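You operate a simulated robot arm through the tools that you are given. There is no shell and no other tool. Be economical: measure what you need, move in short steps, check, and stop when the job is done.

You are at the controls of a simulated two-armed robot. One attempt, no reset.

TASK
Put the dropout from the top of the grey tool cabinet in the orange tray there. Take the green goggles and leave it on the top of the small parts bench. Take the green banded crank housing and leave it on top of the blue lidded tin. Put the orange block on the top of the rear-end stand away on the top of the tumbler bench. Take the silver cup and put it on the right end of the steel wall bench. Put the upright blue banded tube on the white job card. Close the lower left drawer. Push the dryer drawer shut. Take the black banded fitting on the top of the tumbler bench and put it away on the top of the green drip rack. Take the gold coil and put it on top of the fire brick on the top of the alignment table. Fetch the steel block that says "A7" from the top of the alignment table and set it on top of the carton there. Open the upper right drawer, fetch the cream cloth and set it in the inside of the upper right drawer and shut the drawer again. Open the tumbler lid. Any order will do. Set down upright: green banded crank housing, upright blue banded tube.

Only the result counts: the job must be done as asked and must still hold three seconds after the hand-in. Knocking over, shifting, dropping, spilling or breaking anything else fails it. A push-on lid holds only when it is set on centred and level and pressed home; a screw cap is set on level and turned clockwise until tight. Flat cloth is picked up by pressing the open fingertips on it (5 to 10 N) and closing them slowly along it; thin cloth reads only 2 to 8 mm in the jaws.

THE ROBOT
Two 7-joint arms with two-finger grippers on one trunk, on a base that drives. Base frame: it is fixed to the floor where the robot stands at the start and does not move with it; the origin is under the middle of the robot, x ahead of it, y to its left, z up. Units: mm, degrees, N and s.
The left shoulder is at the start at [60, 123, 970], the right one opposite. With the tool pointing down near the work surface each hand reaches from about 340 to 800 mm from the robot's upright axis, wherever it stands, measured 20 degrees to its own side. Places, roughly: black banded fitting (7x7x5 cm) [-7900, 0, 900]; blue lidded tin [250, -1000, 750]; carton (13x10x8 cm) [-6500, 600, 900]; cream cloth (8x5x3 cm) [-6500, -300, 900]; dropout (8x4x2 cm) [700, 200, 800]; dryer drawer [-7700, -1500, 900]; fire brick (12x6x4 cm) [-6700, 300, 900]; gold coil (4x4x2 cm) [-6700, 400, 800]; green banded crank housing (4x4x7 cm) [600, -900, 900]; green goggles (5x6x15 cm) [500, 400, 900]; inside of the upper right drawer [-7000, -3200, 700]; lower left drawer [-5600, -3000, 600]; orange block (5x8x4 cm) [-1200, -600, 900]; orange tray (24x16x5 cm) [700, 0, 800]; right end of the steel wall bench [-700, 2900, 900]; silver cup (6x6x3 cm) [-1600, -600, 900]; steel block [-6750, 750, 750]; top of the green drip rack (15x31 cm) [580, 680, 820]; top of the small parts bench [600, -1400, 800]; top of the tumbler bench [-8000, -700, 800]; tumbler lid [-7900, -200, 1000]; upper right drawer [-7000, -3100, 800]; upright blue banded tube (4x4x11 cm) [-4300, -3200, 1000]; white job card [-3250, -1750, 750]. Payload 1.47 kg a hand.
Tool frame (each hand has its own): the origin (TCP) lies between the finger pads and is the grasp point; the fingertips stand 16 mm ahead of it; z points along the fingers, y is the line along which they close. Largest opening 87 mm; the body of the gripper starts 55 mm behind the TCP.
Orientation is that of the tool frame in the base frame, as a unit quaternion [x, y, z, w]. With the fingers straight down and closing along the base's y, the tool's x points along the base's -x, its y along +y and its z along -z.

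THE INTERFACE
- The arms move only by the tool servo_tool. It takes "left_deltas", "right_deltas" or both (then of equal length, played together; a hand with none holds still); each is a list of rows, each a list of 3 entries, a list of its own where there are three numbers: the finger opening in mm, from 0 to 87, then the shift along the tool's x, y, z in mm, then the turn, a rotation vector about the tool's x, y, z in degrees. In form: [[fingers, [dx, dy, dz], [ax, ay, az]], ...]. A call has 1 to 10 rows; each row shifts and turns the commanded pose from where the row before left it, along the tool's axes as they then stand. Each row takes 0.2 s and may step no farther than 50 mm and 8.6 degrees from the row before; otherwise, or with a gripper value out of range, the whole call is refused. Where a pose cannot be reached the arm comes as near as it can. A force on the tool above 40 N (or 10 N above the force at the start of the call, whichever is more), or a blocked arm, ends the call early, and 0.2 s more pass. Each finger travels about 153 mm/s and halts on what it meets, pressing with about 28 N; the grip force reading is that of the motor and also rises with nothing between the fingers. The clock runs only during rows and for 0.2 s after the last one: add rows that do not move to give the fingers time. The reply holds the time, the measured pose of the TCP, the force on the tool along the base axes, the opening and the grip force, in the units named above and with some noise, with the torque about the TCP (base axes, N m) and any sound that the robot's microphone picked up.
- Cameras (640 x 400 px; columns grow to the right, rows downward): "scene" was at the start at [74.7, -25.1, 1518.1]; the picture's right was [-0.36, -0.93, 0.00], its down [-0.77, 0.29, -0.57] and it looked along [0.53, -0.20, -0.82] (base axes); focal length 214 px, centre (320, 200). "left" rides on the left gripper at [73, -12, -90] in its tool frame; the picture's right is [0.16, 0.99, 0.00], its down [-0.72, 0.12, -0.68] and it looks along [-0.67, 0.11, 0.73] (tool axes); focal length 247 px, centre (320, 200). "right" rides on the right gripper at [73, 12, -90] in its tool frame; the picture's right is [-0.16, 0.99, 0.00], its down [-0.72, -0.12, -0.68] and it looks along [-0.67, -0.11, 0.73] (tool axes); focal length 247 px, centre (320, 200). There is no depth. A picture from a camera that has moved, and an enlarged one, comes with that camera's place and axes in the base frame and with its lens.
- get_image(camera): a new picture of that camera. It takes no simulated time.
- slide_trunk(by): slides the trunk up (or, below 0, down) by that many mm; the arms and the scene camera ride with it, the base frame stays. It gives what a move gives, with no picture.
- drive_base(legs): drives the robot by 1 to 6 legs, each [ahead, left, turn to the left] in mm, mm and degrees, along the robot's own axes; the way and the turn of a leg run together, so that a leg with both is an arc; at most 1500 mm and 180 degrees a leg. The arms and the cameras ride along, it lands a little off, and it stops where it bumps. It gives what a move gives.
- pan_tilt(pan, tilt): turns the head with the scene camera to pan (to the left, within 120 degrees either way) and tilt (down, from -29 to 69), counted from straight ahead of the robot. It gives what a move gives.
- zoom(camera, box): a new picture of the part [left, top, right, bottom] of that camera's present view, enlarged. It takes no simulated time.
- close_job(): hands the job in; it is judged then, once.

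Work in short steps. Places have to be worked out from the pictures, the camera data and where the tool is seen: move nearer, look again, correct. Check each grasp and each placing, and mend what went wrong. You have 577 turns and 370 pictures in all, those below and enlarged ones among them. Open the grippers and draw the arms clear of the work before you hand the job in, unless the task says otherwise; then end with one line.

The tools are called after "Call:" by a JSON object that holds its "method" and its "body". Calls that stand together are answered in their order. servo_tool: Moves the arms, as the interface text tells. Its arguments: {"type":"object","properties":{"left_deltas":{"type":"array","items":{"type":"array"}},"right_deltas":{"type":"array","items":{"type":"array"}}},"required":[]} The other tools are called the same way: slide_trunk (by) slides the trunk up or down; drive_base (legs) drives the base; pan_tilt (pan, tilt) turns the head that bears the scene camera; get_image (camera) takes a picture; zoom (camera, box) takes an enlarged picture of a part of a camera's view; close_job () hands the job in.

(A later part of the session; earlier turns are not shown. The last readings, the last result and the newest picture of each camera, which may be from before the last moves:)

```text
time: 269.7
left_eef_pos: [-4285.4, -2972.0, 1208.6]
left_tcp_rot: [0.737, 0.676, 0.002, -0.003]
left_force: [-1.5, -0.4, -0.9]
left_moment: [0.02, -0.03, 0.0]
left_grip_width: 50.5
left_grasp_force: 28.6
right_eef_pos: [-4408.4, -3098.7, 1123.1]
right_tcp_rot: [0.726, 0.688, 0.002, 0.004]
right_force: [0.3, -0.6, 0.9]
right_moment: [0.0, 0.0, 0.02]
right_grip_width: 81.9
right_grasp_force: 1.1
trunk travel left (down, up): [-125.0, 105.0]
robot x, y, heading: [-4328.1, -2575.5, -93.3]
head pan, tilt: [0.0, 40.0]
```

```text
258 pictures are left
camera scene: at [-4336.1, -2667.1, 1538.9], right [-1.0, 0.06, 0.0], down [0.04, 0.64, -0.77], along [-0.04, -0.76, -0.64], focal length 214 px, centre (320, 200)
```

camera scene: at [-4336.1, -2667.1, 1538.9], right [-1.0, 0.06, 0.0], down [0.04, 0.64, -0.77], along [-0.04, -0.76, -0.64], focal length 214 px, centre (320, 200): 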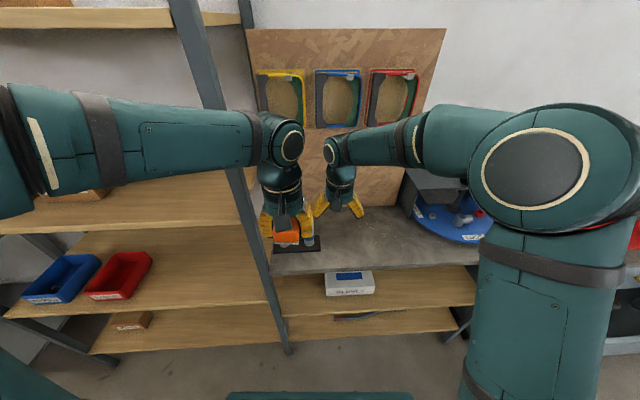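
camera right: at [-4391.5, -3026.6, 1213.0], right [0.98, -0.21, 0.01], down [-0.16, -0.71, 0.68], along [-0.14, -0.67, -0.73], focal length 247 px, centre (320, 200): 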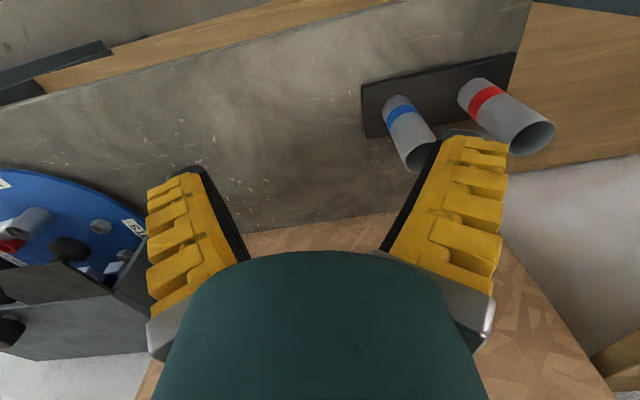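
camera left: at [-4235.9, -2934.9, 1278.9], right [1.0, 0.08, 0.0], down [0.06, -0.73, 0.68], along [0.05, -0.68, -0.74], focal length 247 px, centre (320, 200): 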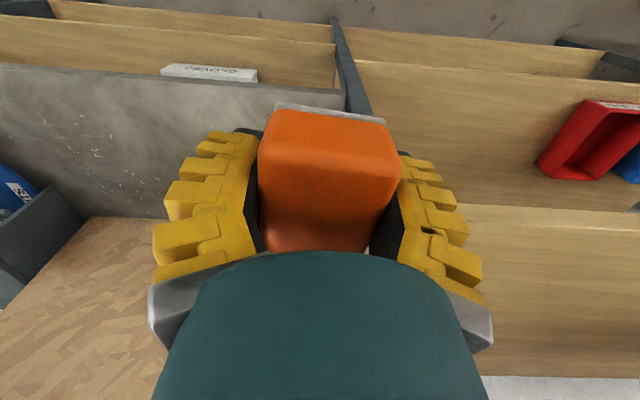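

The blue-banded tube is at about (−4324, −3180), z 900–1010. I move the right hand above it.

Call:
{"method": "servo_tool", "body": {"right_deltas": [[66, [-25, 29.4, 18], [0, 0, 0]], [66, [-25, 29.4, 18], [0, 0, 0]], [66, [-25, 29.4, 18], [0, 0, 0]], [66, [0, 0, 0], [0, 0, 0]]]}}

Call:
{"method": "get_image", "body": {"camera": "right"}}

```text
time: 270.7
left_eef_pos: [-4286.7, -2971.7, 1207.2]
left_tcp_rot: [0.736, 0.677, 0.001, -0.003]
left_force: [-0.6, 0.5, -0.3]
left_moment: [-0.02, 0.01, -0.03]
left_grip_width: 50.3
left_grasp_force: 27.8
right_eef_pos: [-4322.5, -3178.5, 1071.5]
right_tcp_rot: [0.727, 0.687, 0.002, 0.004]
right_force: [0.3, 1.0, 0.5]
right_moment: [0.01, 0.0, -0.01]
right_grip_width: 70.3
right_grasp_force: 2.7
trunk travel left (down, up): [-125.0, 105.0]
robot x, y, heading: [-4324.1, -2570.1, -93.3]
head pan, tilt: [0.0, 40.0]
```

```text
257 pictures are left
camera right: at [-4307.4, -3107.7, 1160.3], right [0.98, -0.21, 0.01], down [-0.16, -0.71, 0.68], along [-0.14, -0.67, -0.73], focal length 247 px, centre (320, 200)
```

right: 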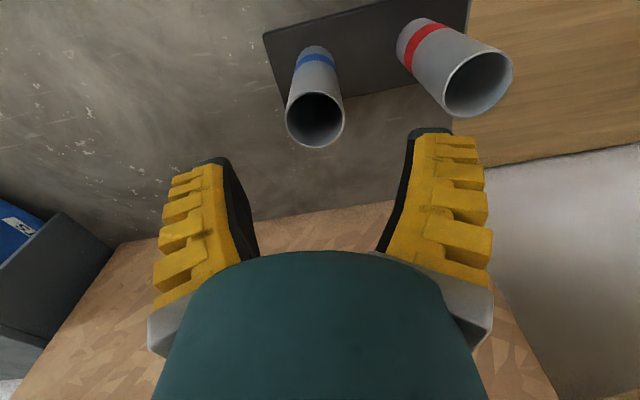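

Aligned. I descend to z≈962 and close on the tube.

Call:
{"method": "servo_tool", "body": {"right_deltas": [[66, [2, -2, 35], [0, 0, 0]], [66, [0, 0, 35], [0, 0, 0]], [66, [0, 0, 30], [0, 0, 0]], [66, [0, 0, 9], [0, 0, 0]], [50, [0, 0, 0], [0, 0, 0]], [35, [0, 0, 0], [0, 0, 0]], [15, [0, 0, 0], [0, 0, 0]], [10, [0, 0, 0], [0, 0, 0]], [10, [0, 0, 0], [0, 0, 0]]]}}

Call:
{"method": "get_image", "body": {"camera": "right"}}

```text
time: 271.7
left_eef_pos: [-4285.9, -2971.3, 1208.9]
left_tcp_rot: [0.737, 0.676, 0.002, -0.003]
left_force: [-0.1, 0.3, -1.8]
left_moment: [0.03, -0.03, 0.03]
left_grip_width: 50.7
left_grasp_force: 28.3
right_eef_pos: [-4323.5, -3183.2, 974.8]
right_tcp_rot: [0.728, 0.686, -0.002, 0.014]
right_force: [-3.8, 5.9, 23.9]
right_moment: [0.39, 0.59, -0.12]
right_grip_width: 40.8
right_grasp_force: 28.0
trunk travel left (down, up): [-125.0, 105.0]
robot x, y, heading: [-4325.1, -2576.4, -93.2]
head pan, tilt: [0.0, 40.0]
stopped in row 4 (right hand): the force on the tool passed its limit at 48 N (the readings are from after the stop); the commanded pose is now the measured one
```

```text
256 pictures are left
camera right: at [-4308.7, -3108.2, 1062.6], right [0.98, -0.22, 0.02], down [-0.17, -0.7, 0.69], along [-0.14, -0.68, -0.72], focal length 247 px, centre (320, 200)
```

right: 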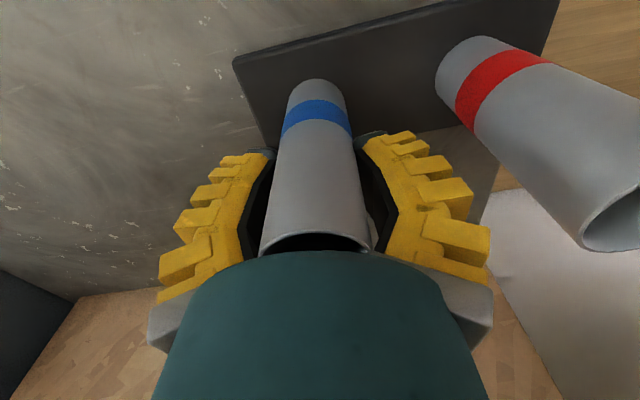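

The palm met the tube's top and the fingers are already gripping at 41 mm. I set the grip command and lift gently.

Call:
{"method": "servo_tool", "body": {"right_deltas": [[10, [0, 0, -2], [0, 0, 0]], [10, [0, 0, -10], [0, 0, 0]], [10, [0, 0, -30], [0, 0, 0]], [10, [0, 0, 0], [0, 0, 0]]]}}

Call:
{"method": "get_image", "body": {"camera": "right"}}

Call:
{"method": "zoom", "body": {"camera": "scene", "box": [230, 150, 410, 290]}}

```text
time: 272.7
left_eef_pos: [-4285.5, -2973.1, 1207.4]
left_tcp_rot: [0.737, 0.676, 0.003, -0.003]
left_force: [0.1, -0.2, -1.4]
left_moment: [0.02, -0.01, 0.03]
left_grip_width: 50.4
left_grasp_force: 27.8
right_eef_pos: [-4324.9, -3182.5, 1011.0]
right_tcp_rot: [0.727, 0.686, 0.0, 0.011]
right_force: [1.0, 0.0, -1.3]
right_moment: [-0.01, 0.04, -0.02]
right_grip_width: 27.5
right_grasp_force: 28.3
trunk travel left (down, up): [-125.0, 105.0]
robot x, y, heading: [-4329.2, -2575.3, -93.5]
head pan, tilt: [0.0, 40.0]
```

```text
255 pictures are left
camera right: at [-4309.3, -3108.9, 1100.5], right [0.98, -0.21, 0.02], down [-0.17, -0.7, 0.69], along [-0.14, -0.68, -0.72], focal length 247 px, centre (320, 200)
```

right: 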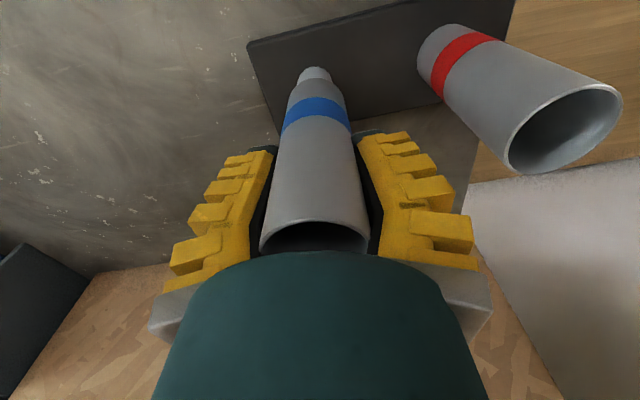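

```text
2.86 times, centred on (320, 220) of scene
camera zoom: at [-4335.3, -2667.9, 1538.8], right [-1.0, 0.06, 0.0], down [0.04, 0.64, -0.77], along [-0.04, -0.76, -0.64], focal length 613 px, centre (320, 143)
```

zoom: 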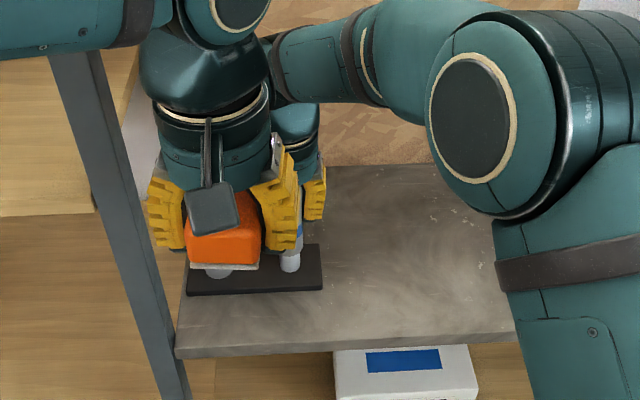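

The tube comes off a peg. I keep lifting straight up.

Call:
{"method": "servo_tool", "body": {"right_deltas": [[10, [0, 0, -30], [0, 0, 0]], [10, [0, 0, -40], [0, 0, 0]], [10, [0, 0, -40], [0, 0, 0]], [10, [0, 0, -30], [0, 0, 0]], [10, [0, 0, 0], [0, 0, 0]]]}}

Call:
{"method": "get_image", "body": {"camera": "right"}}

```text
time: 273.9
left_eef_pos: [-4285.3, -2972.5, 1207.8]
left_tcp_rot: [0.737, 0.676, 0.002, -0.003]
left_force: [0.1, -0.4, -0.5]
left_moment: [0.02, 0.01, 0.01]
left_grip_width: 50.3
left_grasp_force: 28.1
right_eef_pos: [-4324.8, -3178.6, 1154.2]
right_tcp_rot: [0.727, 0.686, -0.001, 0.012]
right_force: [0.4, -0.2, -1.2]
right_moment: [0.0, 0.02, 0.01]
right_grip_width: 26.1
right_grasp_force: 28.0
trunk travel left (down, up): [-125.0, 105.0]
robot x, y, heading: [-4327.2, -2568.7, -93.6]
head pan, tilt: [0.0, 40.0]
```

```text
253 pictures are left
camera right: at [-4310.0, -3104.5, 1242.3], right [0.98, -0.21, 0.02], down [-0.17, -0.7, 0.69], along [-0.13, -0.68, -0.72], focal length 247 px, centre (320, 200)
```

right: 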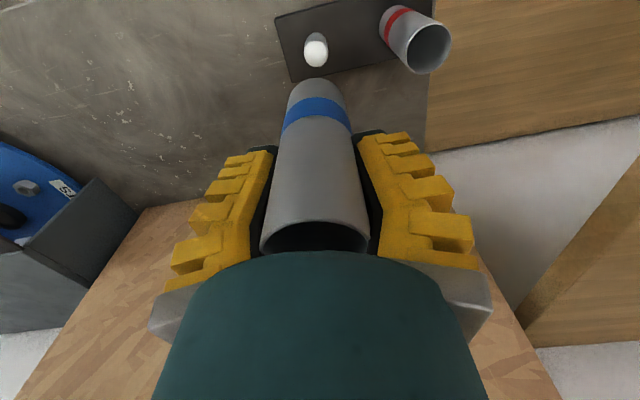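

The tube is free. I draw the right hand back and to its side, then back off a little and turn to face the long table to the north.

Call:
{"method": "servo_tool", "body": {"right_deltas": [[10, [30, -15, -10], [0, 0, 0]], [10, [30, -20, -10], [0, 0, 0]], [10, [35, -25, -10], [0, 0, 0]], [10, [35, -30, 0], [0, 0, 0]], [10, [0, -30, 0], [0, 0, 0]]]}}

Call:
{"method": "drive_base", "body": {"legs": [[-100, 0, 0], [0, 0, -90], [0, 0, -86.5]]}}

Call:
{"method": "get_image", "body": {"camera": "scene"}}

```text
time: 275.1
left_eef_pos: [-4284.7, -2972.2, 1207.7]
left_tcp_rot: [0.737, 0.676, 0.002, -0.002]
left_force: [-0.3, 0.8, -1.2]
left_moment: [0.01, 0.02, 0.02]
left_grip_width: 50.4
left_grasp_force: 27.8
right_eef_pos: [-4439.7, -3041.6, 1178.4]
right_tcp_rot: [0.727, 0.686, 0.0, 0.013]
right_force: [0.0, -0.2, -1.1]
right_moment: [-0.01, -0.03, 0.04]
right_grip_width: 26.2
right_grasp_force: 28.4
trunk travel left (down, up): [-125.0, 105.0]
robot x, y, heading: [-4329.6, -2573.3, -93.4]
head pan, tilt: [0.0, 40.0]
```

```text
time: 283.8
left_eef_pos: [-4381.5, -2076.2, 1207.7]
left_tcp_rot: [-0.692, 0.722, -0.004, -0.002]
left_force: [-0.1, 0.1, -1.4]
left_moment: [-0.02, 0.01, 0.02]
left_grip_width: 50.9
left_grasp_force: 28.0
right_eef_pos: [-4231.2, -2000.4, 1178.6]
right_tcp_rot: [-0.703, 0.712, 0.012, 0.001]
right_force: [-1.1, 0.2, -1.4]
right_moment: [0.01, 0.01, 0.0]
right_grip_width: 24.8
right_grasp_force: 28.5
trunk travel left (down, up): [-125.0, 105.0]
robot x, y, heading: [-4324.2, -2472.8, 88.9]
head pan, tilt: [0.0, 40.0]
```

```text
252 pictures are left
camera scene: at [-4322.4, -2377.6, 1538.9], right [1.0, -0.01, 0.0], down [-0.01, -0.64, -0.77], along [0.01, 0.77, -0.64], focal length 214 px, centre (320, 200)
```

scene: 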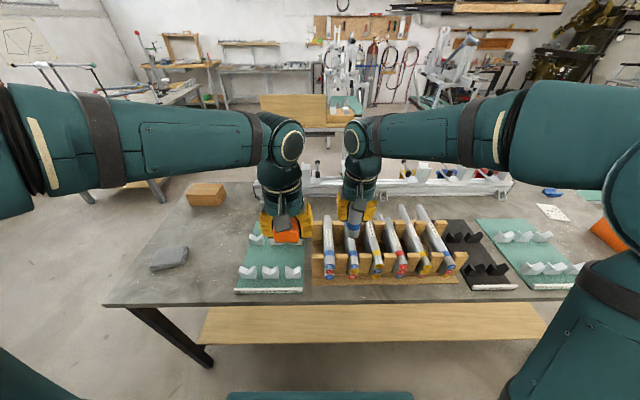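

The white job card lies near the right end, about (−3230, −1665). I slide right 900 mm.

Call:
{"method": "drive_base", "body": {"legs": [[0, -450, 1.1], [60, -450, 0]]}}

Call:
{"method": "get_image", "body": {"camera": "scene"}}

Call:
{"method": "get_image", "body": {"camera": "right"}}

```text
time: 292.4
left_eef_pos: [-3487.0, -2023.7, 1208.7]
left_tcp_rot: [-0.698, 0.716, -0.003, -0.001]
left_force: [0.4, 0.2, -1.2]
left_moment: [-0.03, 0.0, 0.03]
left_grip_width: 50.7
left_grasp_force: 28.1
right_eef_pos: [-3337.8, -1947.4, 1178.7]
right_tcp_rot: [0.707, -0.707, -0.011, -0.001]
right_force: [-0.4, -0.2, -0.6]
right_moment: [-0.01, -0.04, -0.03]
right_grip_width: 24.3
right_grasp_force: 27.9
trunk travel left (down, up): [-125.0, 105.0]
robot x, y, heading: [-3423.0, -2419.1, 90.1]
head pan, tilt: [0.0, 40.0]
```

```text
251 pictures are left
camera scene: at [-3423.7, -2324.8, 1538.9], right [1.0, 0.0, 0.0], down [0.0, -0.64, -0.77], along [0.0, 0.77, -0.64], focal length 214 px, centre (320, 200)
```

scene: 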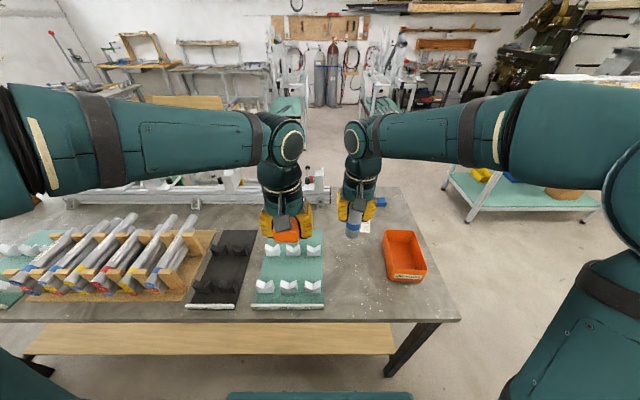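

```text
250 pictures are left
camera right: at [-3347.2, -2021.6, 1267.4], right [-0.99, 0.16, 0.02], down [0.13, 0.71, 0.69], along [0.09, 0.68, -0.72], focal length 247 px, centre (320, 200)
```

right: 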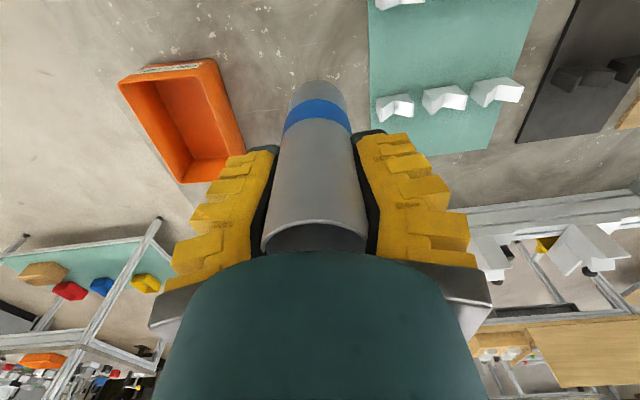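

Call:
{"method": "zoom", "body": {"camera": "scene", "box": [300, 170, 460, 290]}}

```text
3.33 times, centred on (380, 230) of scene
camera zoom: at [-3423.7, -2324.8, 1538.9], right [1.0, 0.0, 0.0], down [0.0, -0.64, -0.77], along [0.0, 0.77, -0.64], focal length 715 px, centre (120, 100)
```

zoom: 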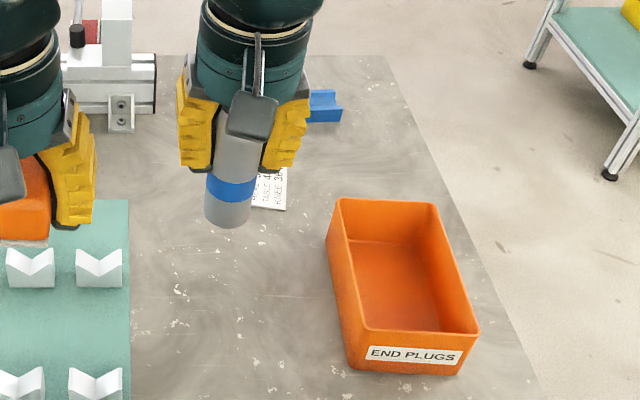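

I move the right hand to the right to uncover the card.

Call:
{"method": "servo_tool", "body": {"right_deltas": [[10, [0, -45, -10], [0, 0, 0]], [10, [0, -45, -10], [0, 0, 0]], [10, [0, -45, 0], [0, 0, 0]], [10, [0, -20, 0], [0, 0, 0]]]}}

Call:
{"method": "zoom", "body": {"camera": "scene", "box": [300, 170, 460, 290]}}

Call:
{"method": "get_image", "body": {"camera": "right"}}

```text
time: 293.4
left_eef_pos: [-3486.9, -2024.9, 1207.8]
left_tcp_rot: [-0.697, 0.717, -0.003, -0.002]
left_force: [-0.1, -0.4, -1.2]
left_moment: [-0.02, 0.0, 0.01]
left_grip_width: 50.6
left_grasp_force: 28.3
right_eef_pos: [-3182.3, -1948.5, 1195.1]
right_tcp_rot: [0.708, -0.707, -0.011, -0.001]
right_force: [0.1, 0.0, -0.3]
right_moment: [0.02, 0.03, 0.0]
right_grip_width: 24.4
right_grasp_force: 27.5
trunk travel left (down, up): [-125.0, 105.0]
robot x, y, heading: [-3420.2, -2419.8, 89.6]
head pan, tilt: [0.0, 40.0]
```

```text
3.33 times, centred on (380, 230) of scene
camera zoom: at [-3424.0, -2324.7, 1538.9], right [1.0, 0.0, 0.0], down [0.0, -0.64, -0.77], along [0.0, 0.77, -0.64], focal length 715 px, centre (120, 100)
```

zoom: 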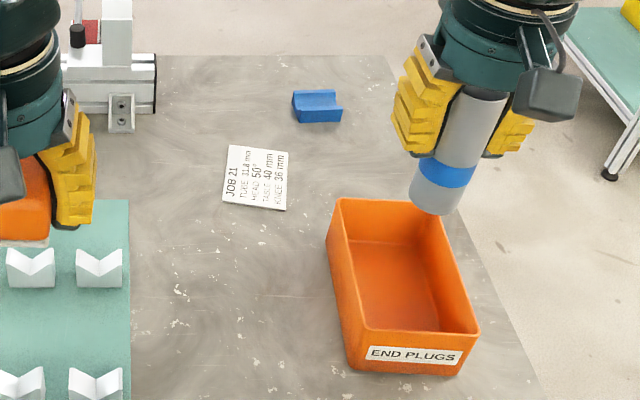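

```text
247 pictures are left
camera right: at [-3191.9, -2022.7, 1283.9], right [-0.99, 0.16, 0.02], down [0.12, 0.71, 0.69], along [0.09, 0.68, -0.72], focal length 247 px, centre (320, 200)
```

right: 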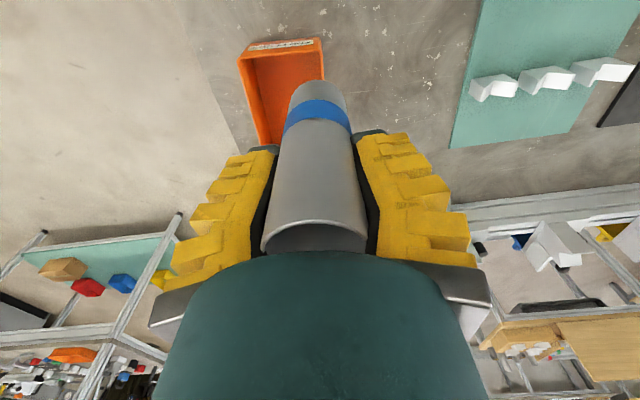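

Call:
{"method": "get_image", "body": {"camera": "left"}}

```text
246 pictures are left
camera left: at [-3478.1, -2096.7, 1298.4], right [-0.99, -0.13, 0.0], down [-0.1, 0.73, 0.68], along [-0.09, 0.67, -0.74], focal length 247 px, centre (320, 200)
```

left: 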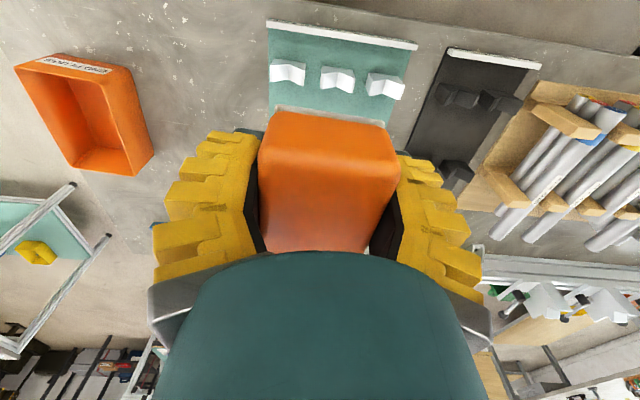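

The table top is at z≈873 and the card's centre is near (−3250, −1685). I bring the tube above it.

Call:
{"method": "servo_tool", "body": {"right_deltas": [[10, [-43.7, 11.3, 5], [0, 0, 0]], [10, [-43.7, 11.3, 5], [0, 0, 0]], [10, [-43.7, 11.3, 10], [0, 0, 0]], [10, [-43.7, 11.3, 15], [0, 0, 0]], [10, [-43.7, 11.3, 20], [0, 0, 0]], [10, [-43.7, 11.3, 30], [0, 0, 0]], [10, [0, 0, 0], [0, 0, 0]]]}}

Call:
{"method": "get_image", "body": {"camera": "right"}}

Call:
{"method": "zoom", "body": {"camera": "scene", "box": [300, 170, 460, 290]}}

```text
refused: row 6 steps farther than a row can; nothing moved
```

```text
245 pictures are left
camera right: at [-3191.9, -2022.7, 1283.9], right [-0.99, 0.16, 0.02], down [0.12, 0.71, 0.69], along [0.09, 0.68, -0.72], focal length 247 px, centre (320, 200)
```

right: 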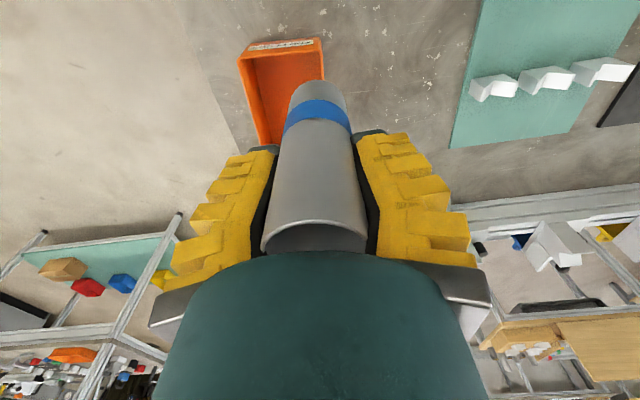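

```text
3.33 times, centred on (380, 230) of scene
camera zoom: at [-3424.0, -2324.7, 1538.9], right [1.0, 0.0, 0.0], down [0.0, -0.64, -0.77], along [0.0, 0.77, -0.64], focal length 715 px, centre (120, 100)
```

zoom: 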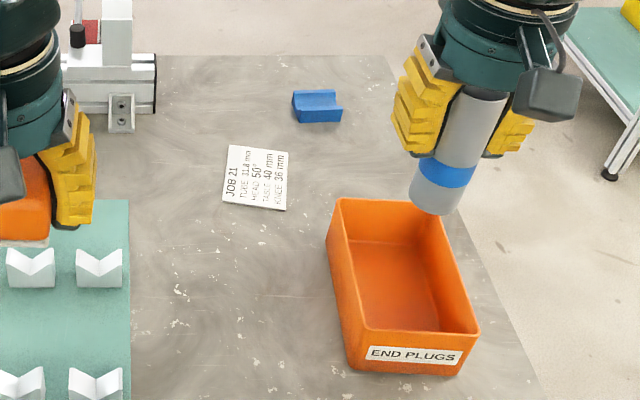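

The last row was too long; I reissue with smaller steps.

Call:
{"method": "servo_tool", "body": {"right_deltas": [[10, [-43.7, 11.3, 5], [0, 0, 0]], [10, [-43.7, 11.3, 5], [0, 0, 0]], [10, [-43.7, 11.3, 5], [0, 0, 0]], [10, [-43.7, 11.3, 15], [0, 0, 0]], [10, [-43.7, 11.3, 15], [0, 0, 0]], [10, [-43.7, 11.3, 15], [0, 0, 0]], [10, [0, 0, 30], [0, 0, 0]], [10, [0, 0, 0], [0, 0, 0]]]}}

Call:
{"method": "get_image", "body": {"camera": "right"}}

Call:
{"method": "zoom", "body": {"camera": "scene", "box": [300, 170, 460, 290]}}

```text
time: 295.2
left_eef_pos: [-3487.6, -2022.7, 1207.2]
left_tcp_rot: [-0.697, 0.717, -0.003, -0.001]
left_force: [0.6, 0.7, -2.1]
left_moment: [-0.02, 0.0, 0.01]
left_grip_width: 50.6
left_grasp_force: 28.0
right_eef_pos: [-3253.0, -1682.6, 1112.2]
right_tcp_rot: [0.708, -0.706, -0.012, 0.001]
right_force: [-0.7, 0.7, -0.3]
right_moment: [0.0, -0.02, 0.02]
right_grip_width: 24.0
right_grasp_force: 28.1
trunk travel left (down, up): [-125.0, 105.0]
robot x, y, heading: [-3418.7, -2423.1, 90.2]
head pan, tilt: [0.0, 40.0]
```

```text
243 pictures are left
camera right: at [-3261.8, -1757.1, 1200.9], right [-0.99, 0.16, 0.02], down [0.13, 0.71, 0.69], along [0.09, 0.68, -0.72], focal length 247 px, centre (320, 200)
```

right: 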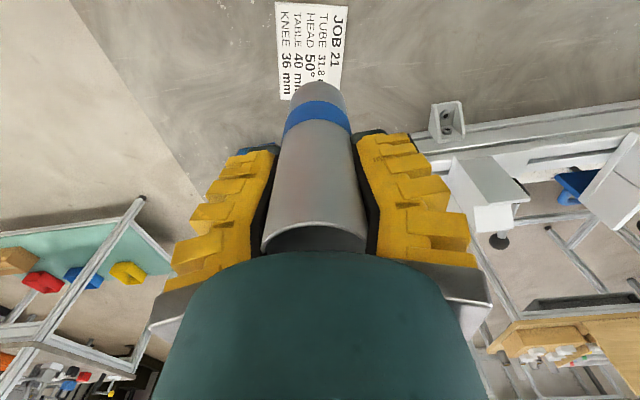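

```text
3.33 times, centred on (380, 230) of scene
camera zoom: at [-3424.3, -2323.4, 1538.8], right [1.0, 0.0, 0.0], down [0.0, -0.64, -0.77], along [0.0, 0.77, -0.64], focal length 715 px, centre (120, 100)
```

zoom: 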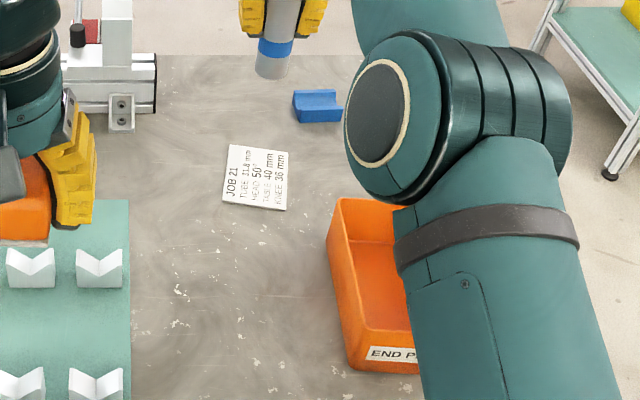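

The tube is over the card. Its foot is about 78 mm below the TCP, so contact is expected near z 951. I lower to z≈965.

Call:
{"method": "servo_tool", "body": {"right_deltas": [[5, [0, -3, 40], [0, 0, 0]], [5, [0, 0, 40], [0, 0, 0]], [5, [0, 0, 40], [0, 0, 0]], [5, [0, 0, 26], [0, 0, 0]], [5, [0, 0, 0], [0, 0, 0]]]}}

Call:
{"method": "zoom", "body": {"camera": "scene", "box": [310, 170, 410, 240]}}

Call:
{"method": "get_image", "body": {"camera": "right"}}

```text
time: 296.4
left_eef_pos: [-3487.9, -2024.1, 1207.7]
left_tcp_rot: [-0.698, 0.716, -0.003, -0.002]
left_force: [0.1, 0.8, -1.1]
left_moment: [0.02, -0.02, -0.01]
left_grip_width: 50.4
left_grasp_force: 28.3
right_eef_pos: [-3250.9, -1681.0, 966.6]
right_tcp_rot: [0.708, -0.706, -0.011, 0.0]
right_force: [-0.3, 0.5, -1.4]
right_moment: [-0.02, 0.01, 0.0]
right_grip_width: 24.7
right_grasp_force: 27.8
trunk travel left (down, up): [-125.0, 105.0]
robot x, y, heading: [-3423.9, -2421.9, 89.8]
head pan, tilt: [0.0, 40.0]
```

```text
5.71 times, centred on (360, 205) of scene
camera zoom: at [-3423.9, -2325.0, 1539.0], right [1.0, 0.0, 0.0], down [0.0, -0.64, -0.77], along [0.0, 0.77, -0.64], focal length 1226 px, centre (91, 171)
```

zoom: 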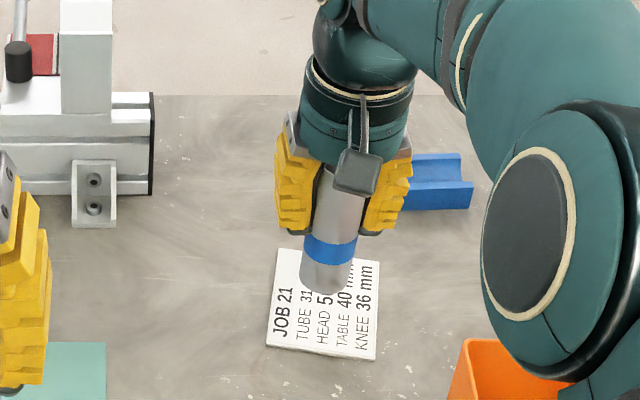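

```text
240 pictures are left
camera right: at [-3260.1, -1755.8, 1055.1], right [-0.99, 0.16, 0.02], down [0.13, 0.71, 0.69], along [0.09, 0.68, -0.72], focal length 247 px, centre (320, 200)
```

right: 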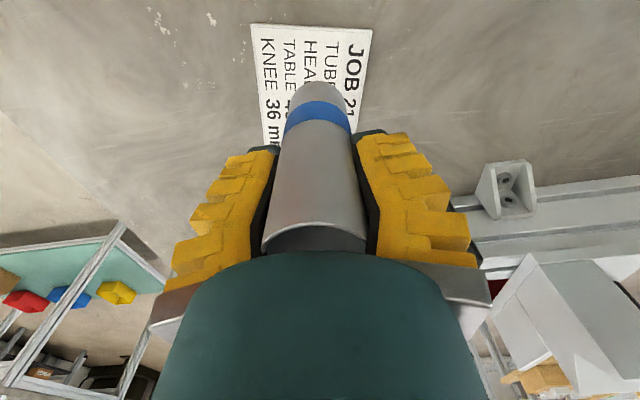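

Call:
{"method": "servo_tool", "body": {"right_deltas": [[5, [0, 0, 5], [0, 0, 0]], [5, [0, 0, 4], [0, 0, 0]], [5, [0, 0, 3], [0, 0, 0]], [5, [0, 0, 3], [0, 0, 0]], [5, [0, 0, 0], [0, 0, 0]]]}}

```text
time: 297.6
left_eef_pos: [-3488.3, -2024.6, 1207.9]
left_tcp_rot: [-0.697, 0.717, -0.003, -0.002]
left_force: [0.6, 0.4, -0.9]
left_moment: [0.0, 0.0, -0.01]
left_grip_width: 50.7
left_grasp_force: 28.0
right_eef_pos: [-3251.2, -1680.5, 951.7]
right_tcp_rot: [0.708, -0.707, -0.012, -0.001]
right_force: [0.1, -0.6, -0.2]
right_moment: [0.0, -0.02, 0.01]
right_grip_width: 24.2
right_grasp_force: 27.9
trunk travel left (down, up): [-125.0, 105.0]
robot x, y, heading: [-3423.1, -2421.5, 90.0]
head pan, tilt: [0.0, 40.0]
```

Call:
{"method": "servo_tool", "body": {"right_deltas": [[5, [0, 0, 3], [0, 0, 0]], [5, [0, 0, 3], [0, 0, 0]], [5, [0, 0, 3], [0, 0, 0]], [5, [0, 0, 3], [0, 0, 0]], [5, [0, 0, 0], [0, 0, 0]]]}}

Call:
{"method": "zoom", "body": {"camera": "right", "box": [220, 20, 420, 150]}}

```text
time: 298.8
left_eef_pos: [-3486.3, -2024.1, 1207.0]
left_tcp_rot: [-0.697, 0.717, -0.004, -0.002]
left_force: [0.3, 0.5, -1.2]
left_moment: [-0.01, -0.03, -0.01]
left_grip_width: 50.6
left_grasp_force: 27.9
right_eef_pos: [-3252.3, -1680.6, 939.8]
right_tcp_rot: [0.708, -0.707, -0.012, -0.001]
right_force: [-0.7, -0.6, -1.4]
right_moment: [0.02, 0.0, 0.0]
right_grip_width: 24.4
right_grasp_force: 28.1
trunk travel left (down, up): [-125.0, 105.0]
robot x, y, heading: [-3418.6, -2419.3, 89.9]
head pan, tilt: [0.0, 40.0]
```

```text
3.08 times, centred on (320, 85) of right
camera zoom: at [-3261.7, -1754.7, 1027.7], right [-0.99, 0.16, 0.02], down [0.13, 0.71, 0.69], along [0.09, 0.68, -0.72], focal length 760 px, centre (320, 554)
```

zoom: 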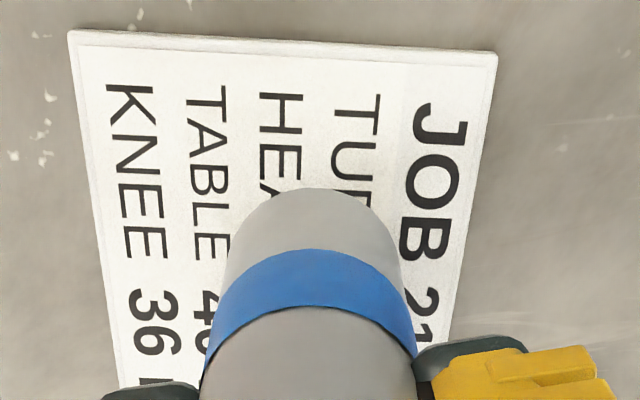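

Call:
{"method": "servo_tool", "body": {"right_deltas": [[5, [0, 0, 3], [0, 0, 0]], [5, [0, 0, 3], [0, 0, 0]], [5, [0, 0, 3], [0, 0, 0]], [5, [0, 0, 3], [0, 0, 0]], [5, [0, 0, 0], [0, 0, 0]]]}}

Call:
{"method": "zoom", "body": {"camera": "scene", "box": [310, 170, 410, 240]}}

```text
time: 300.0
left_eef_pos: [-3486.6, -2026.3, 1207.6]
left_tcp_rot: [-0.697, 0.717, -0.003, -0.002]
left_force: [0.7, 0.3, -1.5]
left_moment: [0.02, 0.01, 0.01]
left_grip_width: 50.4
left_grasp_force: 27.9
right_eef_pos: [-3253.7, -1680.6, 929.8]
right_tcp_rot: [0.708, -0.706, -0.014, -0.002]
right_force: [0.2, 0.6, 10.5]
right_moment: [-0.08, -0.1, 0.0]
right_grip_width: 24.9
right_grasp_force: 27.8
trunk travel left (down, up): [-125.0, 105.0]
robot x, y, heading: [-3421.1, -2420.2, 90.0]
head pan, tilt: [0.0, 40.0]
```

```text
5.71 times, centred on (360, 205) of scene
camera zoom: at [-3424.3, -2326.0, 1539.1], right [1.0, 0.0, 0.0], down [0.0, -0.64, -0.77], along [0.0, 0.77, -0.64], focal length 1226 px, centre (91, 171)
```

zoom: 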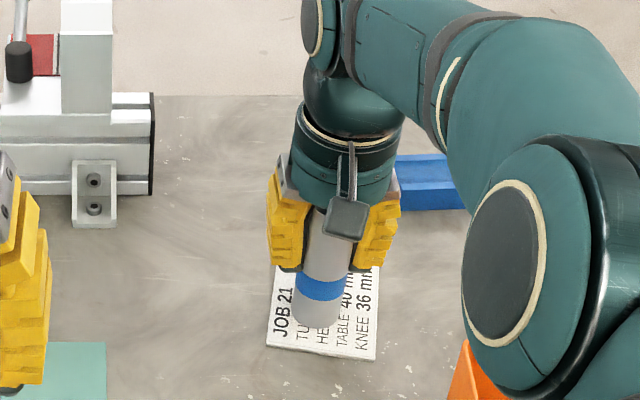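

Contact at z 930, but the foot is nearer the card's front edge than I want. I lift 5 mm, shift 17 mm forward and touch down again.

Call:
{"method": "servo_tool", "body": {"right_deltas": [[5, [0, 0, -6], [0, 0, 0]], [5, [-9, 0, 0], [0, 0, 0]], [5, [-9, -2, 0], [0, 0, 0]], [5, [0, 0, 3], [0, 0, 0]], [5, [0, 0, 3], [0, 0, 0]], [5, [0, 0, 0], [0, 0, 0]]]}}

Call:
{"method": "zoom", "body": {"camera": "right", "box": [220, 20, 420, 150]}}

```text
time: 301.4
left_eef_pos: [-3487.7, -2024.4, 1208.3]
left_tcp_rot: [-0.697, 0.717, -0.003, -0.001]
left_force: [0.0, 0.6, -1.2]
left_moment: [-0.02, 0.04, -0.01]
left_grip_width: 50.2
left_grasp_force: 28.0
right_eef_pos: [-3251.1, -1662.3, 929.9]
right_tcp_rot: [0.708, -0.706, -0.014, -0.002]
right_force: [0.2, 0.8, 9.7]
right_moment: [-0.04, -0.16, -0.03]
right_grip_width: 24.9
right_grasp_force: 28.4
trunk travel left (down, up): [-125.0, 105.0]
robot x, y, heading: [-3421.7, -2423.6, 90.1]
head pan, tilt: [0.0, 40.0]
```

```text
3.08 times, centred on (320, 85) of right
camera zoom: at [-3259.7, -1737.4, 1017.5], right [-0.99, 0.16, 0.02], down [0.13, 0.71, 0.69], along [0.1, 0.69, -0.72], focal length 760 px, centre (320, 554)
```

zoom: 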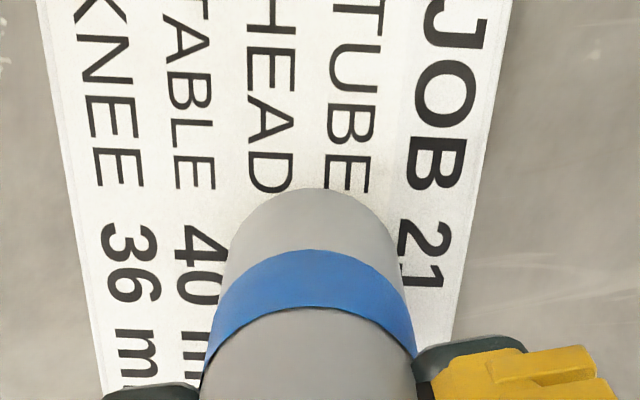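

Centred enough on the card. I release gently.

Call:
{"method": "servo_tool", "body": {"right_deltas": [[5, [0, 0, -1.5], [0, 0, 0]], [22, [0, 0, 0], [0, 0, 0]], [30, [0, 0, 0], [0, 0, 0]], [38, [0, 0, 0], [0, 0, 0]], [48, [0, 0, 0], [0, 0, 0]], [60, [0, 0, 0], [0, 0, 0]], [75, [0, 0, 0], [0, 0, 0]], [75, [0, 0, 0], [0, 0, 0]]]}}

Call:
{"method": "get_image", "body": {"camera": "right"}}

Call:
{"method": "zoom", "body": {"camera": "scene", "box": [310, 170, 410, 240]}}

```text
time: 303.2
left_eef_pos: [-3487.7, -2024.8, 1208.0]
left_tcp_rot: [-0.697, 0.717, -0.003, -0.002]
left_force: [0.0, -1.4, -0.2]
left_moment: [0.02, -0.03, 0.02]
left_grip_width: 50.6
left_grasp_force: 28.1
right_eef_pos: [-3250.0, -1662.2, 928.0]
right_tcp_rot: [0.708, -0.707, -0.011, -0.001]
right_force: [-0.2, -0.2, 0.7]
right_moment: [0.04, 0.01, 0.0]
right_grip_width: 77.5
right_grasp_force: 2.0
trunk travel left (down, up): [-125.0, 105.0]
robot x, y, heading: [-3420.6, -2420.4, 90.1]
head pan, tilt: [0.0, 40.0]
```

```text
236 pictures are left
camera right: at [-3259.4, -1737.0, 1017.0], right [-0.99, 0.16, 0.02], down [0.13, 0.71, 0.69], along [0.09, 0.68, -0.72], focal length 247 px, centre (320, 200)
```

right: 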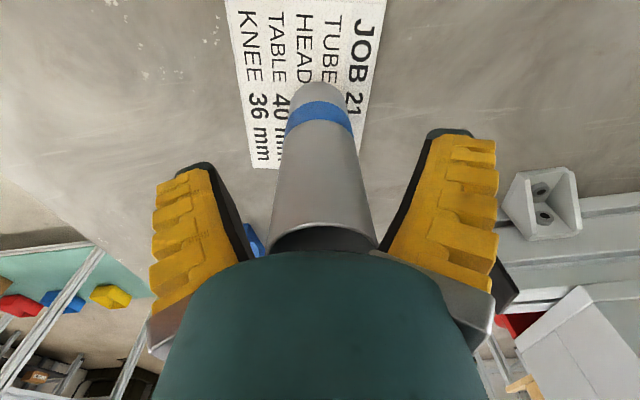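

```text
5.71 times, centred on (360, 205) of scene
camera zoom: at [-3424.0, -2324.9, 1538.9], right [1.0, 0.0, 0.0], down [0.0, -0.64, -0.77], along [0.0, 0.77, -0.64], focal length 1226 px, centre (91, 171)
```

zoom: 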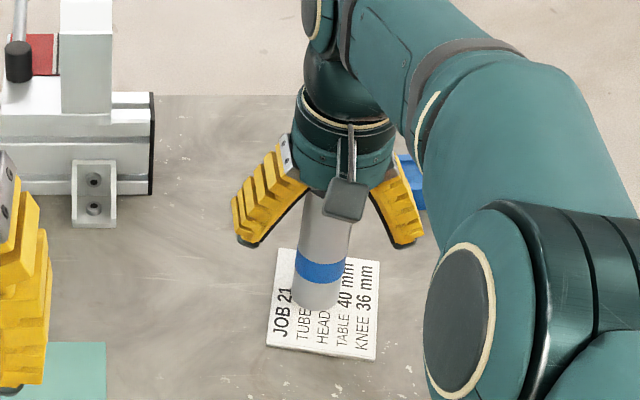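

The tube stands on the card. I rise straight up and check.

Call:
{"method": "servo_tool", "body": {"right_deltas": [[80, [0, 0, -30], [0, 0, 0]], [80, [0, 0, -45], [0, 0, 0]], [80, [0, 0, -45], [0, 0, 0]], [80, [0, 0, -45], [0, 0, 0]], [80, [0, 0, -40], [0, 0, 0]], [80, [40, 0, 0], [0, 0, 0]], [80, [45, 0, 0], [0, 0, 0]], [80, [45, 0, 0], [0, 0, 0]], [80, [45, 0, 0], [0, 0, 0]]]}}

Call:
{"method": "zoom", "body": {"camera": "scene", "box": [290, 150, 450, 260]}}

```text
time: 305.2
left_eef_pos: [-3486.9, -2025.1, 1208.4]
left_tcp_rot: [-0.697, 0.717, -0.002, -0.001]
left_force: [0.0, -0.2, -0.1]
left_moment: [0.04, -0.01, -0.01]
left_grip_width: 50.5
left_grasp_force: 28.2
right_eef_pos: [-3247.0, -1857.9, 1127.4]
right_tcp_rot: [0.707, -0.707, -0.012, -0.001]
right_force: [-0.7, -0.5, -0.1]
right_moment: [0.03, -0.02, 0.0]
right_grip_width: 81.9
right_grasp_force: 0.9
right hand out of reach, approached as far as the arm can: row 4, 5
trunk travel left (down, up): [-125.0, 105.0]
robot x, y, heading: [-3422.6, -2420.8, 90.0]
head pan, tilt: [0.0, 40.0]
```

```text
3.64 times, centred on (370, 205) of scene
camera zoom: at [-3423.7, -2326.1, 1539.0], right [1.0, 0.0, 0.0], down [0.0, -0.64, -0.77], along [0.0, 0.77, -0.64], focal length 780 px, centre (138, 182)
```

zoom: 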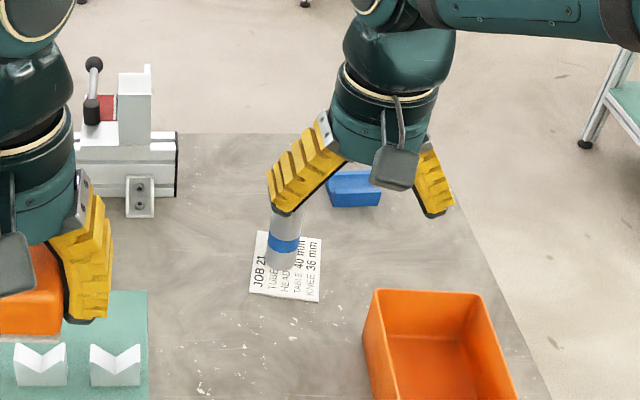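

The tube stands on the card. Now I head west for the drawers, sliding left along the corridor.

Call:
{"method": "drive_base", "body": {"legs": [[0, 1000, 0], [0, 1050, 0]]}}

Call:
{"method": "pan_tilt", "body": {"pan": 90, "tilt": 30}}

Call:
{"method": "get_image", "body": {"camera": "scene"}}

```text
time: 323.5
left_eef_pos: [-5552.3, -2023.4, 1207.5]
left_tcp_rot: [-0.696, 0.718, -0.003, -0.002]
left_force: [-0.8, -1.2, 0.3]
left_moment: [0.0, 0.01, -0.01]
left_grip_width: 50.5
left_grasp_force: 28.4
right_eef_pos: [-5313.5, -1857.3, 1127.6]
right_tcp_rot: [-0.707, 0.708, 0.012, 0.001]
right_force: [-0.4, -0.1, -0.7]
right_moment: [0.0, -0.05, 0.02]
right_grip_width: 81.7
right_grasp_force: 1.3
trunk travel left (down, up): [-125.0, 105.0]
robot x, y, heading: [-5486.5, -2421.8, 89.9]
head pan, tilt: [0.0, 40.0]
```

```text
time: 325.2
left_eef_pos: [-5552.0, -2023.8, 1208.0]
left_tcp_rot: [-0.697, 0.717, -0.004, -0.002]
left_force: [-0.5, -0.2, -1.2]
left_moment: [0.0, -0.03, 0.01]
left_grip_width: 50.3
left_grasp_force: 28.3
right_eef_pos: [-5313.1, -1857.3, 1127.1]
right_tcp_rot: [-0.706, 0.708, 0.012, 0.001]
right_force: [0.3, 0.5, -0.8]
right_moment: [0.01, 0.0, -0.01]
right_grip_width: 81.9
right_grasp_force: 1.2
trunk travel left (down, up): [-125.0, 105.0]
robot x, y, heading: [-5486.5, -2421.6, 89.9]
head pan, tilt: [90.0, 30.0]
```

```text
233 pictures are left
camera scene: at [-5580.7, -2408.6, 1554.3], right [0.0, 1.0, 0.0], down [0.5, 0.0, -0.87], along [-0.87, 0.0, -0.5], focal length 214 px, centre (320, 200)
```

scene: 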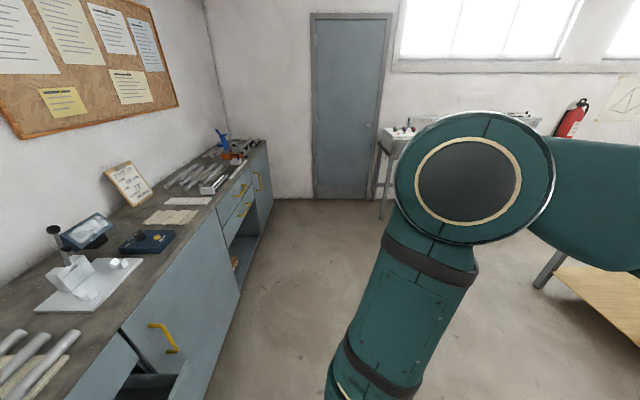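

The cabinet front is at y≈−3015. I move 250 mm away, then turn to face south.

Call:
{"method": "drive_base", "body": {"legs": [[250, 0, 0], [0, 0, 90], [0, 0, 90]]}}

Call:
{"method": "pan_tilt", "body": {"pan": 0, "tilt": 35}}

Call:
{"method": "get_image", "body": {"camera": "scene"}}

```text
time: 334.6
left_eef_pos: [-5429.0, -2568.1, 1208.4]
left_tcp_rot: [0.723, 0.691, 0.002, -0.004]
left_force: [0.5, -0.4, -0.6]
left_moment: [0.0, -0.06, -0.02]
left_grip_width: 50.3
left_grasp_force: 27.4
right_eef_pos: [-5670.7, -2730.2, 1127.3]
right_tcp_rot: [0.714, 0.7, -0.001, 0.011]
right_force: [0.0, -0.6, 0.9]
right_moment: [0.01, -0.04, 0.03]
right_grip_width: 81.7
right_grasp_force: 1.4
trunk travel left (down, up): [-125.0, 105.0]
robot x, y, heading: [-5484.3, -2168.5, -91.0]
head pan, tilt: [90.0, 30.0]
```

```text
time: 336.3
left_eef_pos: [-5429.3, -2567.5, 1208.1]
left_tcp_rot: [0.723, 0.691, 0.002, -0.003]
left_force: [-0.5, -0.7, -1.0]
left_moment: [0.03, 0.01, 0.0]
left_grip_width: 50.5
left_grasp_force: 27.6
right_eef_pos: [-5670.5, -2730.0, 1127.6]
right_tcp_rot: [0.713, 0.701, -0.001, 0.012]
right_force: [-0.2, -0.1, 0.6]
right_moment: [0.01, 0.02, -0.01]
right_grip_width: 81.9
right_grasp_force: 1.0
trunk travel left (down, up): [-125.0, 105.0]
robot x, y, heading: [-5490.5, -2170.5, -91.2]
head pan, tilt: [0.0, 35.0]
```

```text
232 pictures are left
camera scene: at [-5491.2, -2267.4, 1546.5], right [-1.0, 0.02, 0.0], down [0.01, 0.57, -0.82], along [-0.01, -0.82, -0.57], focal length 214 px, centre (320, 200)
```

scene: 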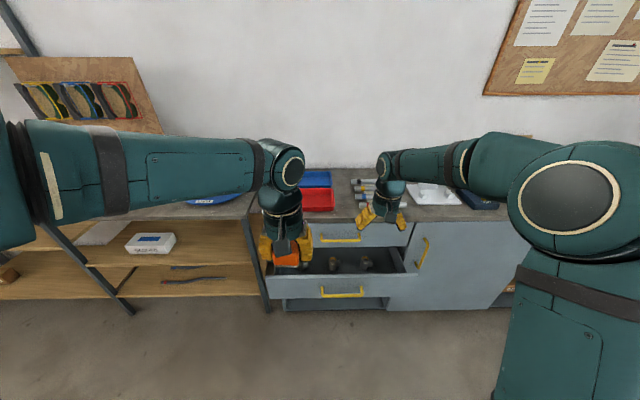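

The lower left drawer is open, its front near y −2880, z≈600–660, centred x≈−5604. I lower the trunk and drive 150 mm ahead, then bring the right hand down in front of it.

Call:
{"method": "slide_trunk", "body": {"by": -120}}

Call:
{"method": "drive_base", "body": {"legs": [[150, 0, 1.0]]}}

Call:
{"method": "servo_tool", "body": {"right_deltas": [[0, [45, 0, 0], [0, 0, 0]], [0, [45, 10, 10], [0, 0, 0]], [0, [20, 10, 40], [0, 0, 0]], [0, [0, 10, 45], [0, 0, 0]], [0, [0, 10, 45], [0, 0, 0]], [0, [0, 10, 45], [0, 0, 0]]]}}

Call:
{"method": "get_image", "body": {"camera": "scene"}}

Call:
{"method": "get_image", "body": {"camera": "right"}}

```text
time: 337.8
left_eef_pos: [-5428.8, -2565.9, 1087.4]
left_tcp_rot: [0.723, 0.691, 0.003, -0.004]
left_force: [-0.4, -0.7, -0.9]
left_moment: [0.0, -0.03, 0.01]
left_grip_width: 50.8
left_grasp_force: 27.9
right_eef_pos: [-5669.5, -2728.9, 1008.0]
right_tcp_rot: [0.713, 0.701, -0.001, 0.012]
right_force: [0.5, -0.7, 0.3]
right_moment: [0.03, -0.01, 0.0]
right_grip_width: 81.7
right_grasp_force: 1.2
trunk travel left (down, up): [-5.0, 225.0]
robot x, y, heading: [-5488.7, -2171.7, -91.0]
head pan, tilt: [0.0, 35.0]
```

```text
time: 339.1
left_eef_pos: [-5422.1, -2715.3, 1087.6]
left_tcp_rot: [0.717, 0.697, 0.002, -0.003]
left_force: [0.6, -0.1, -1.4]
left_moment: [0.06, -0.01, -0.02]
left_grip_width: 50.4
left_grasp_force: 28.0
right_eef_pos: [-5661.5, -2882.8, 1007.0]
right_tcp_rot: [0.707, 0.707, 0.0, 0.01]
right_force: [-0.3, -0.2, 0.2]
right_moment: [0.01, 0.03, 0.0]
right_grip_width: 81.7
right_grasp_force: 0.9
trunk travel left (down, up): [-5.0, 225.0]
robot x, y, heading: [-5485.1, -2316.7, -90.0]
head pan, tilt: [0.0, 35.0]
```

```text
time: 340.5
left_eef_pos: [-5422.4, -2715.2, 1087.8]
left_tcp_rot: [0.717, 0.697, 0.001, -0.003]
left_force: [-0.3, 0.5, -0.8]
left_moment: [0.0, 0.01, 0.0]
left_grip_width: 50.5
left_grasp_force: 27.8
right_eef_pos: [-5608.4, -2776.3, 820.0]
right_tcp_rot: [0.707, 0.707, -0.001, 0.012]
right_force: [0.1, 0.0, 0.8]
right_moment: [-0.03, -0.03, 0.03]
right_grip_width: 0.2
right_grasp_force: 28.4
trunk travel left (down, up): [-5.0, 225.0]
robot x, y, heading: [-5488.1, -2315.9, -89.7]
head pan, tilt: [0.0, 35.0]
```

```text
231 pictures are left
camera scene: at [-5490.5, -2416.5, 1426.4], right [-1.0, 0.0, 0.0], down [0.0, 0.57, -0.82], along [0.0, -0.82, -0.57], focal length 214 px, centre (320, 200)
```

scene: 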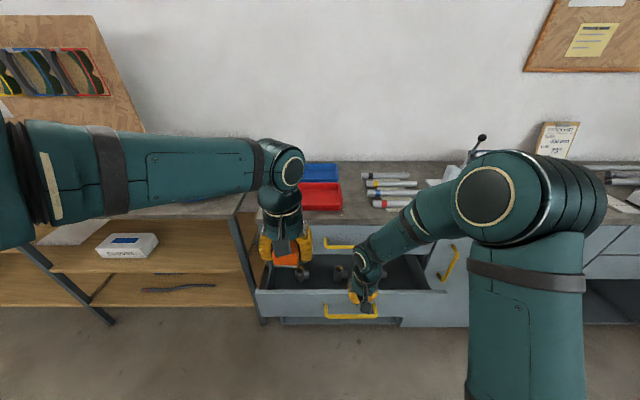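

```text
230 pictures are left
camera right: at [-5598.4, -2701.5, 907.7], right [0.99, -0.16, 0.02], down [-0.13, -0.71, 0.69], along [-0.1, -0.68, -0.72], focal length 247 px, centre (320, 200)
```

right: 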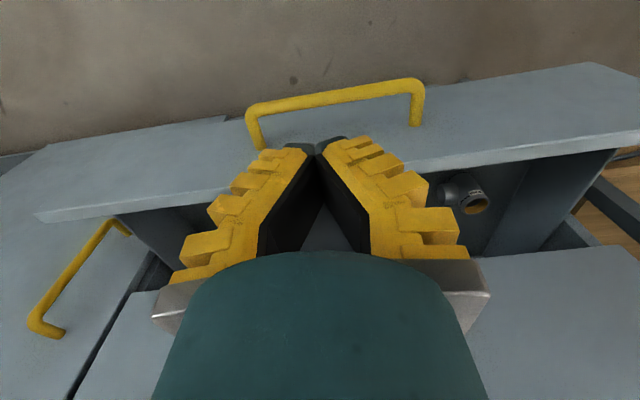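

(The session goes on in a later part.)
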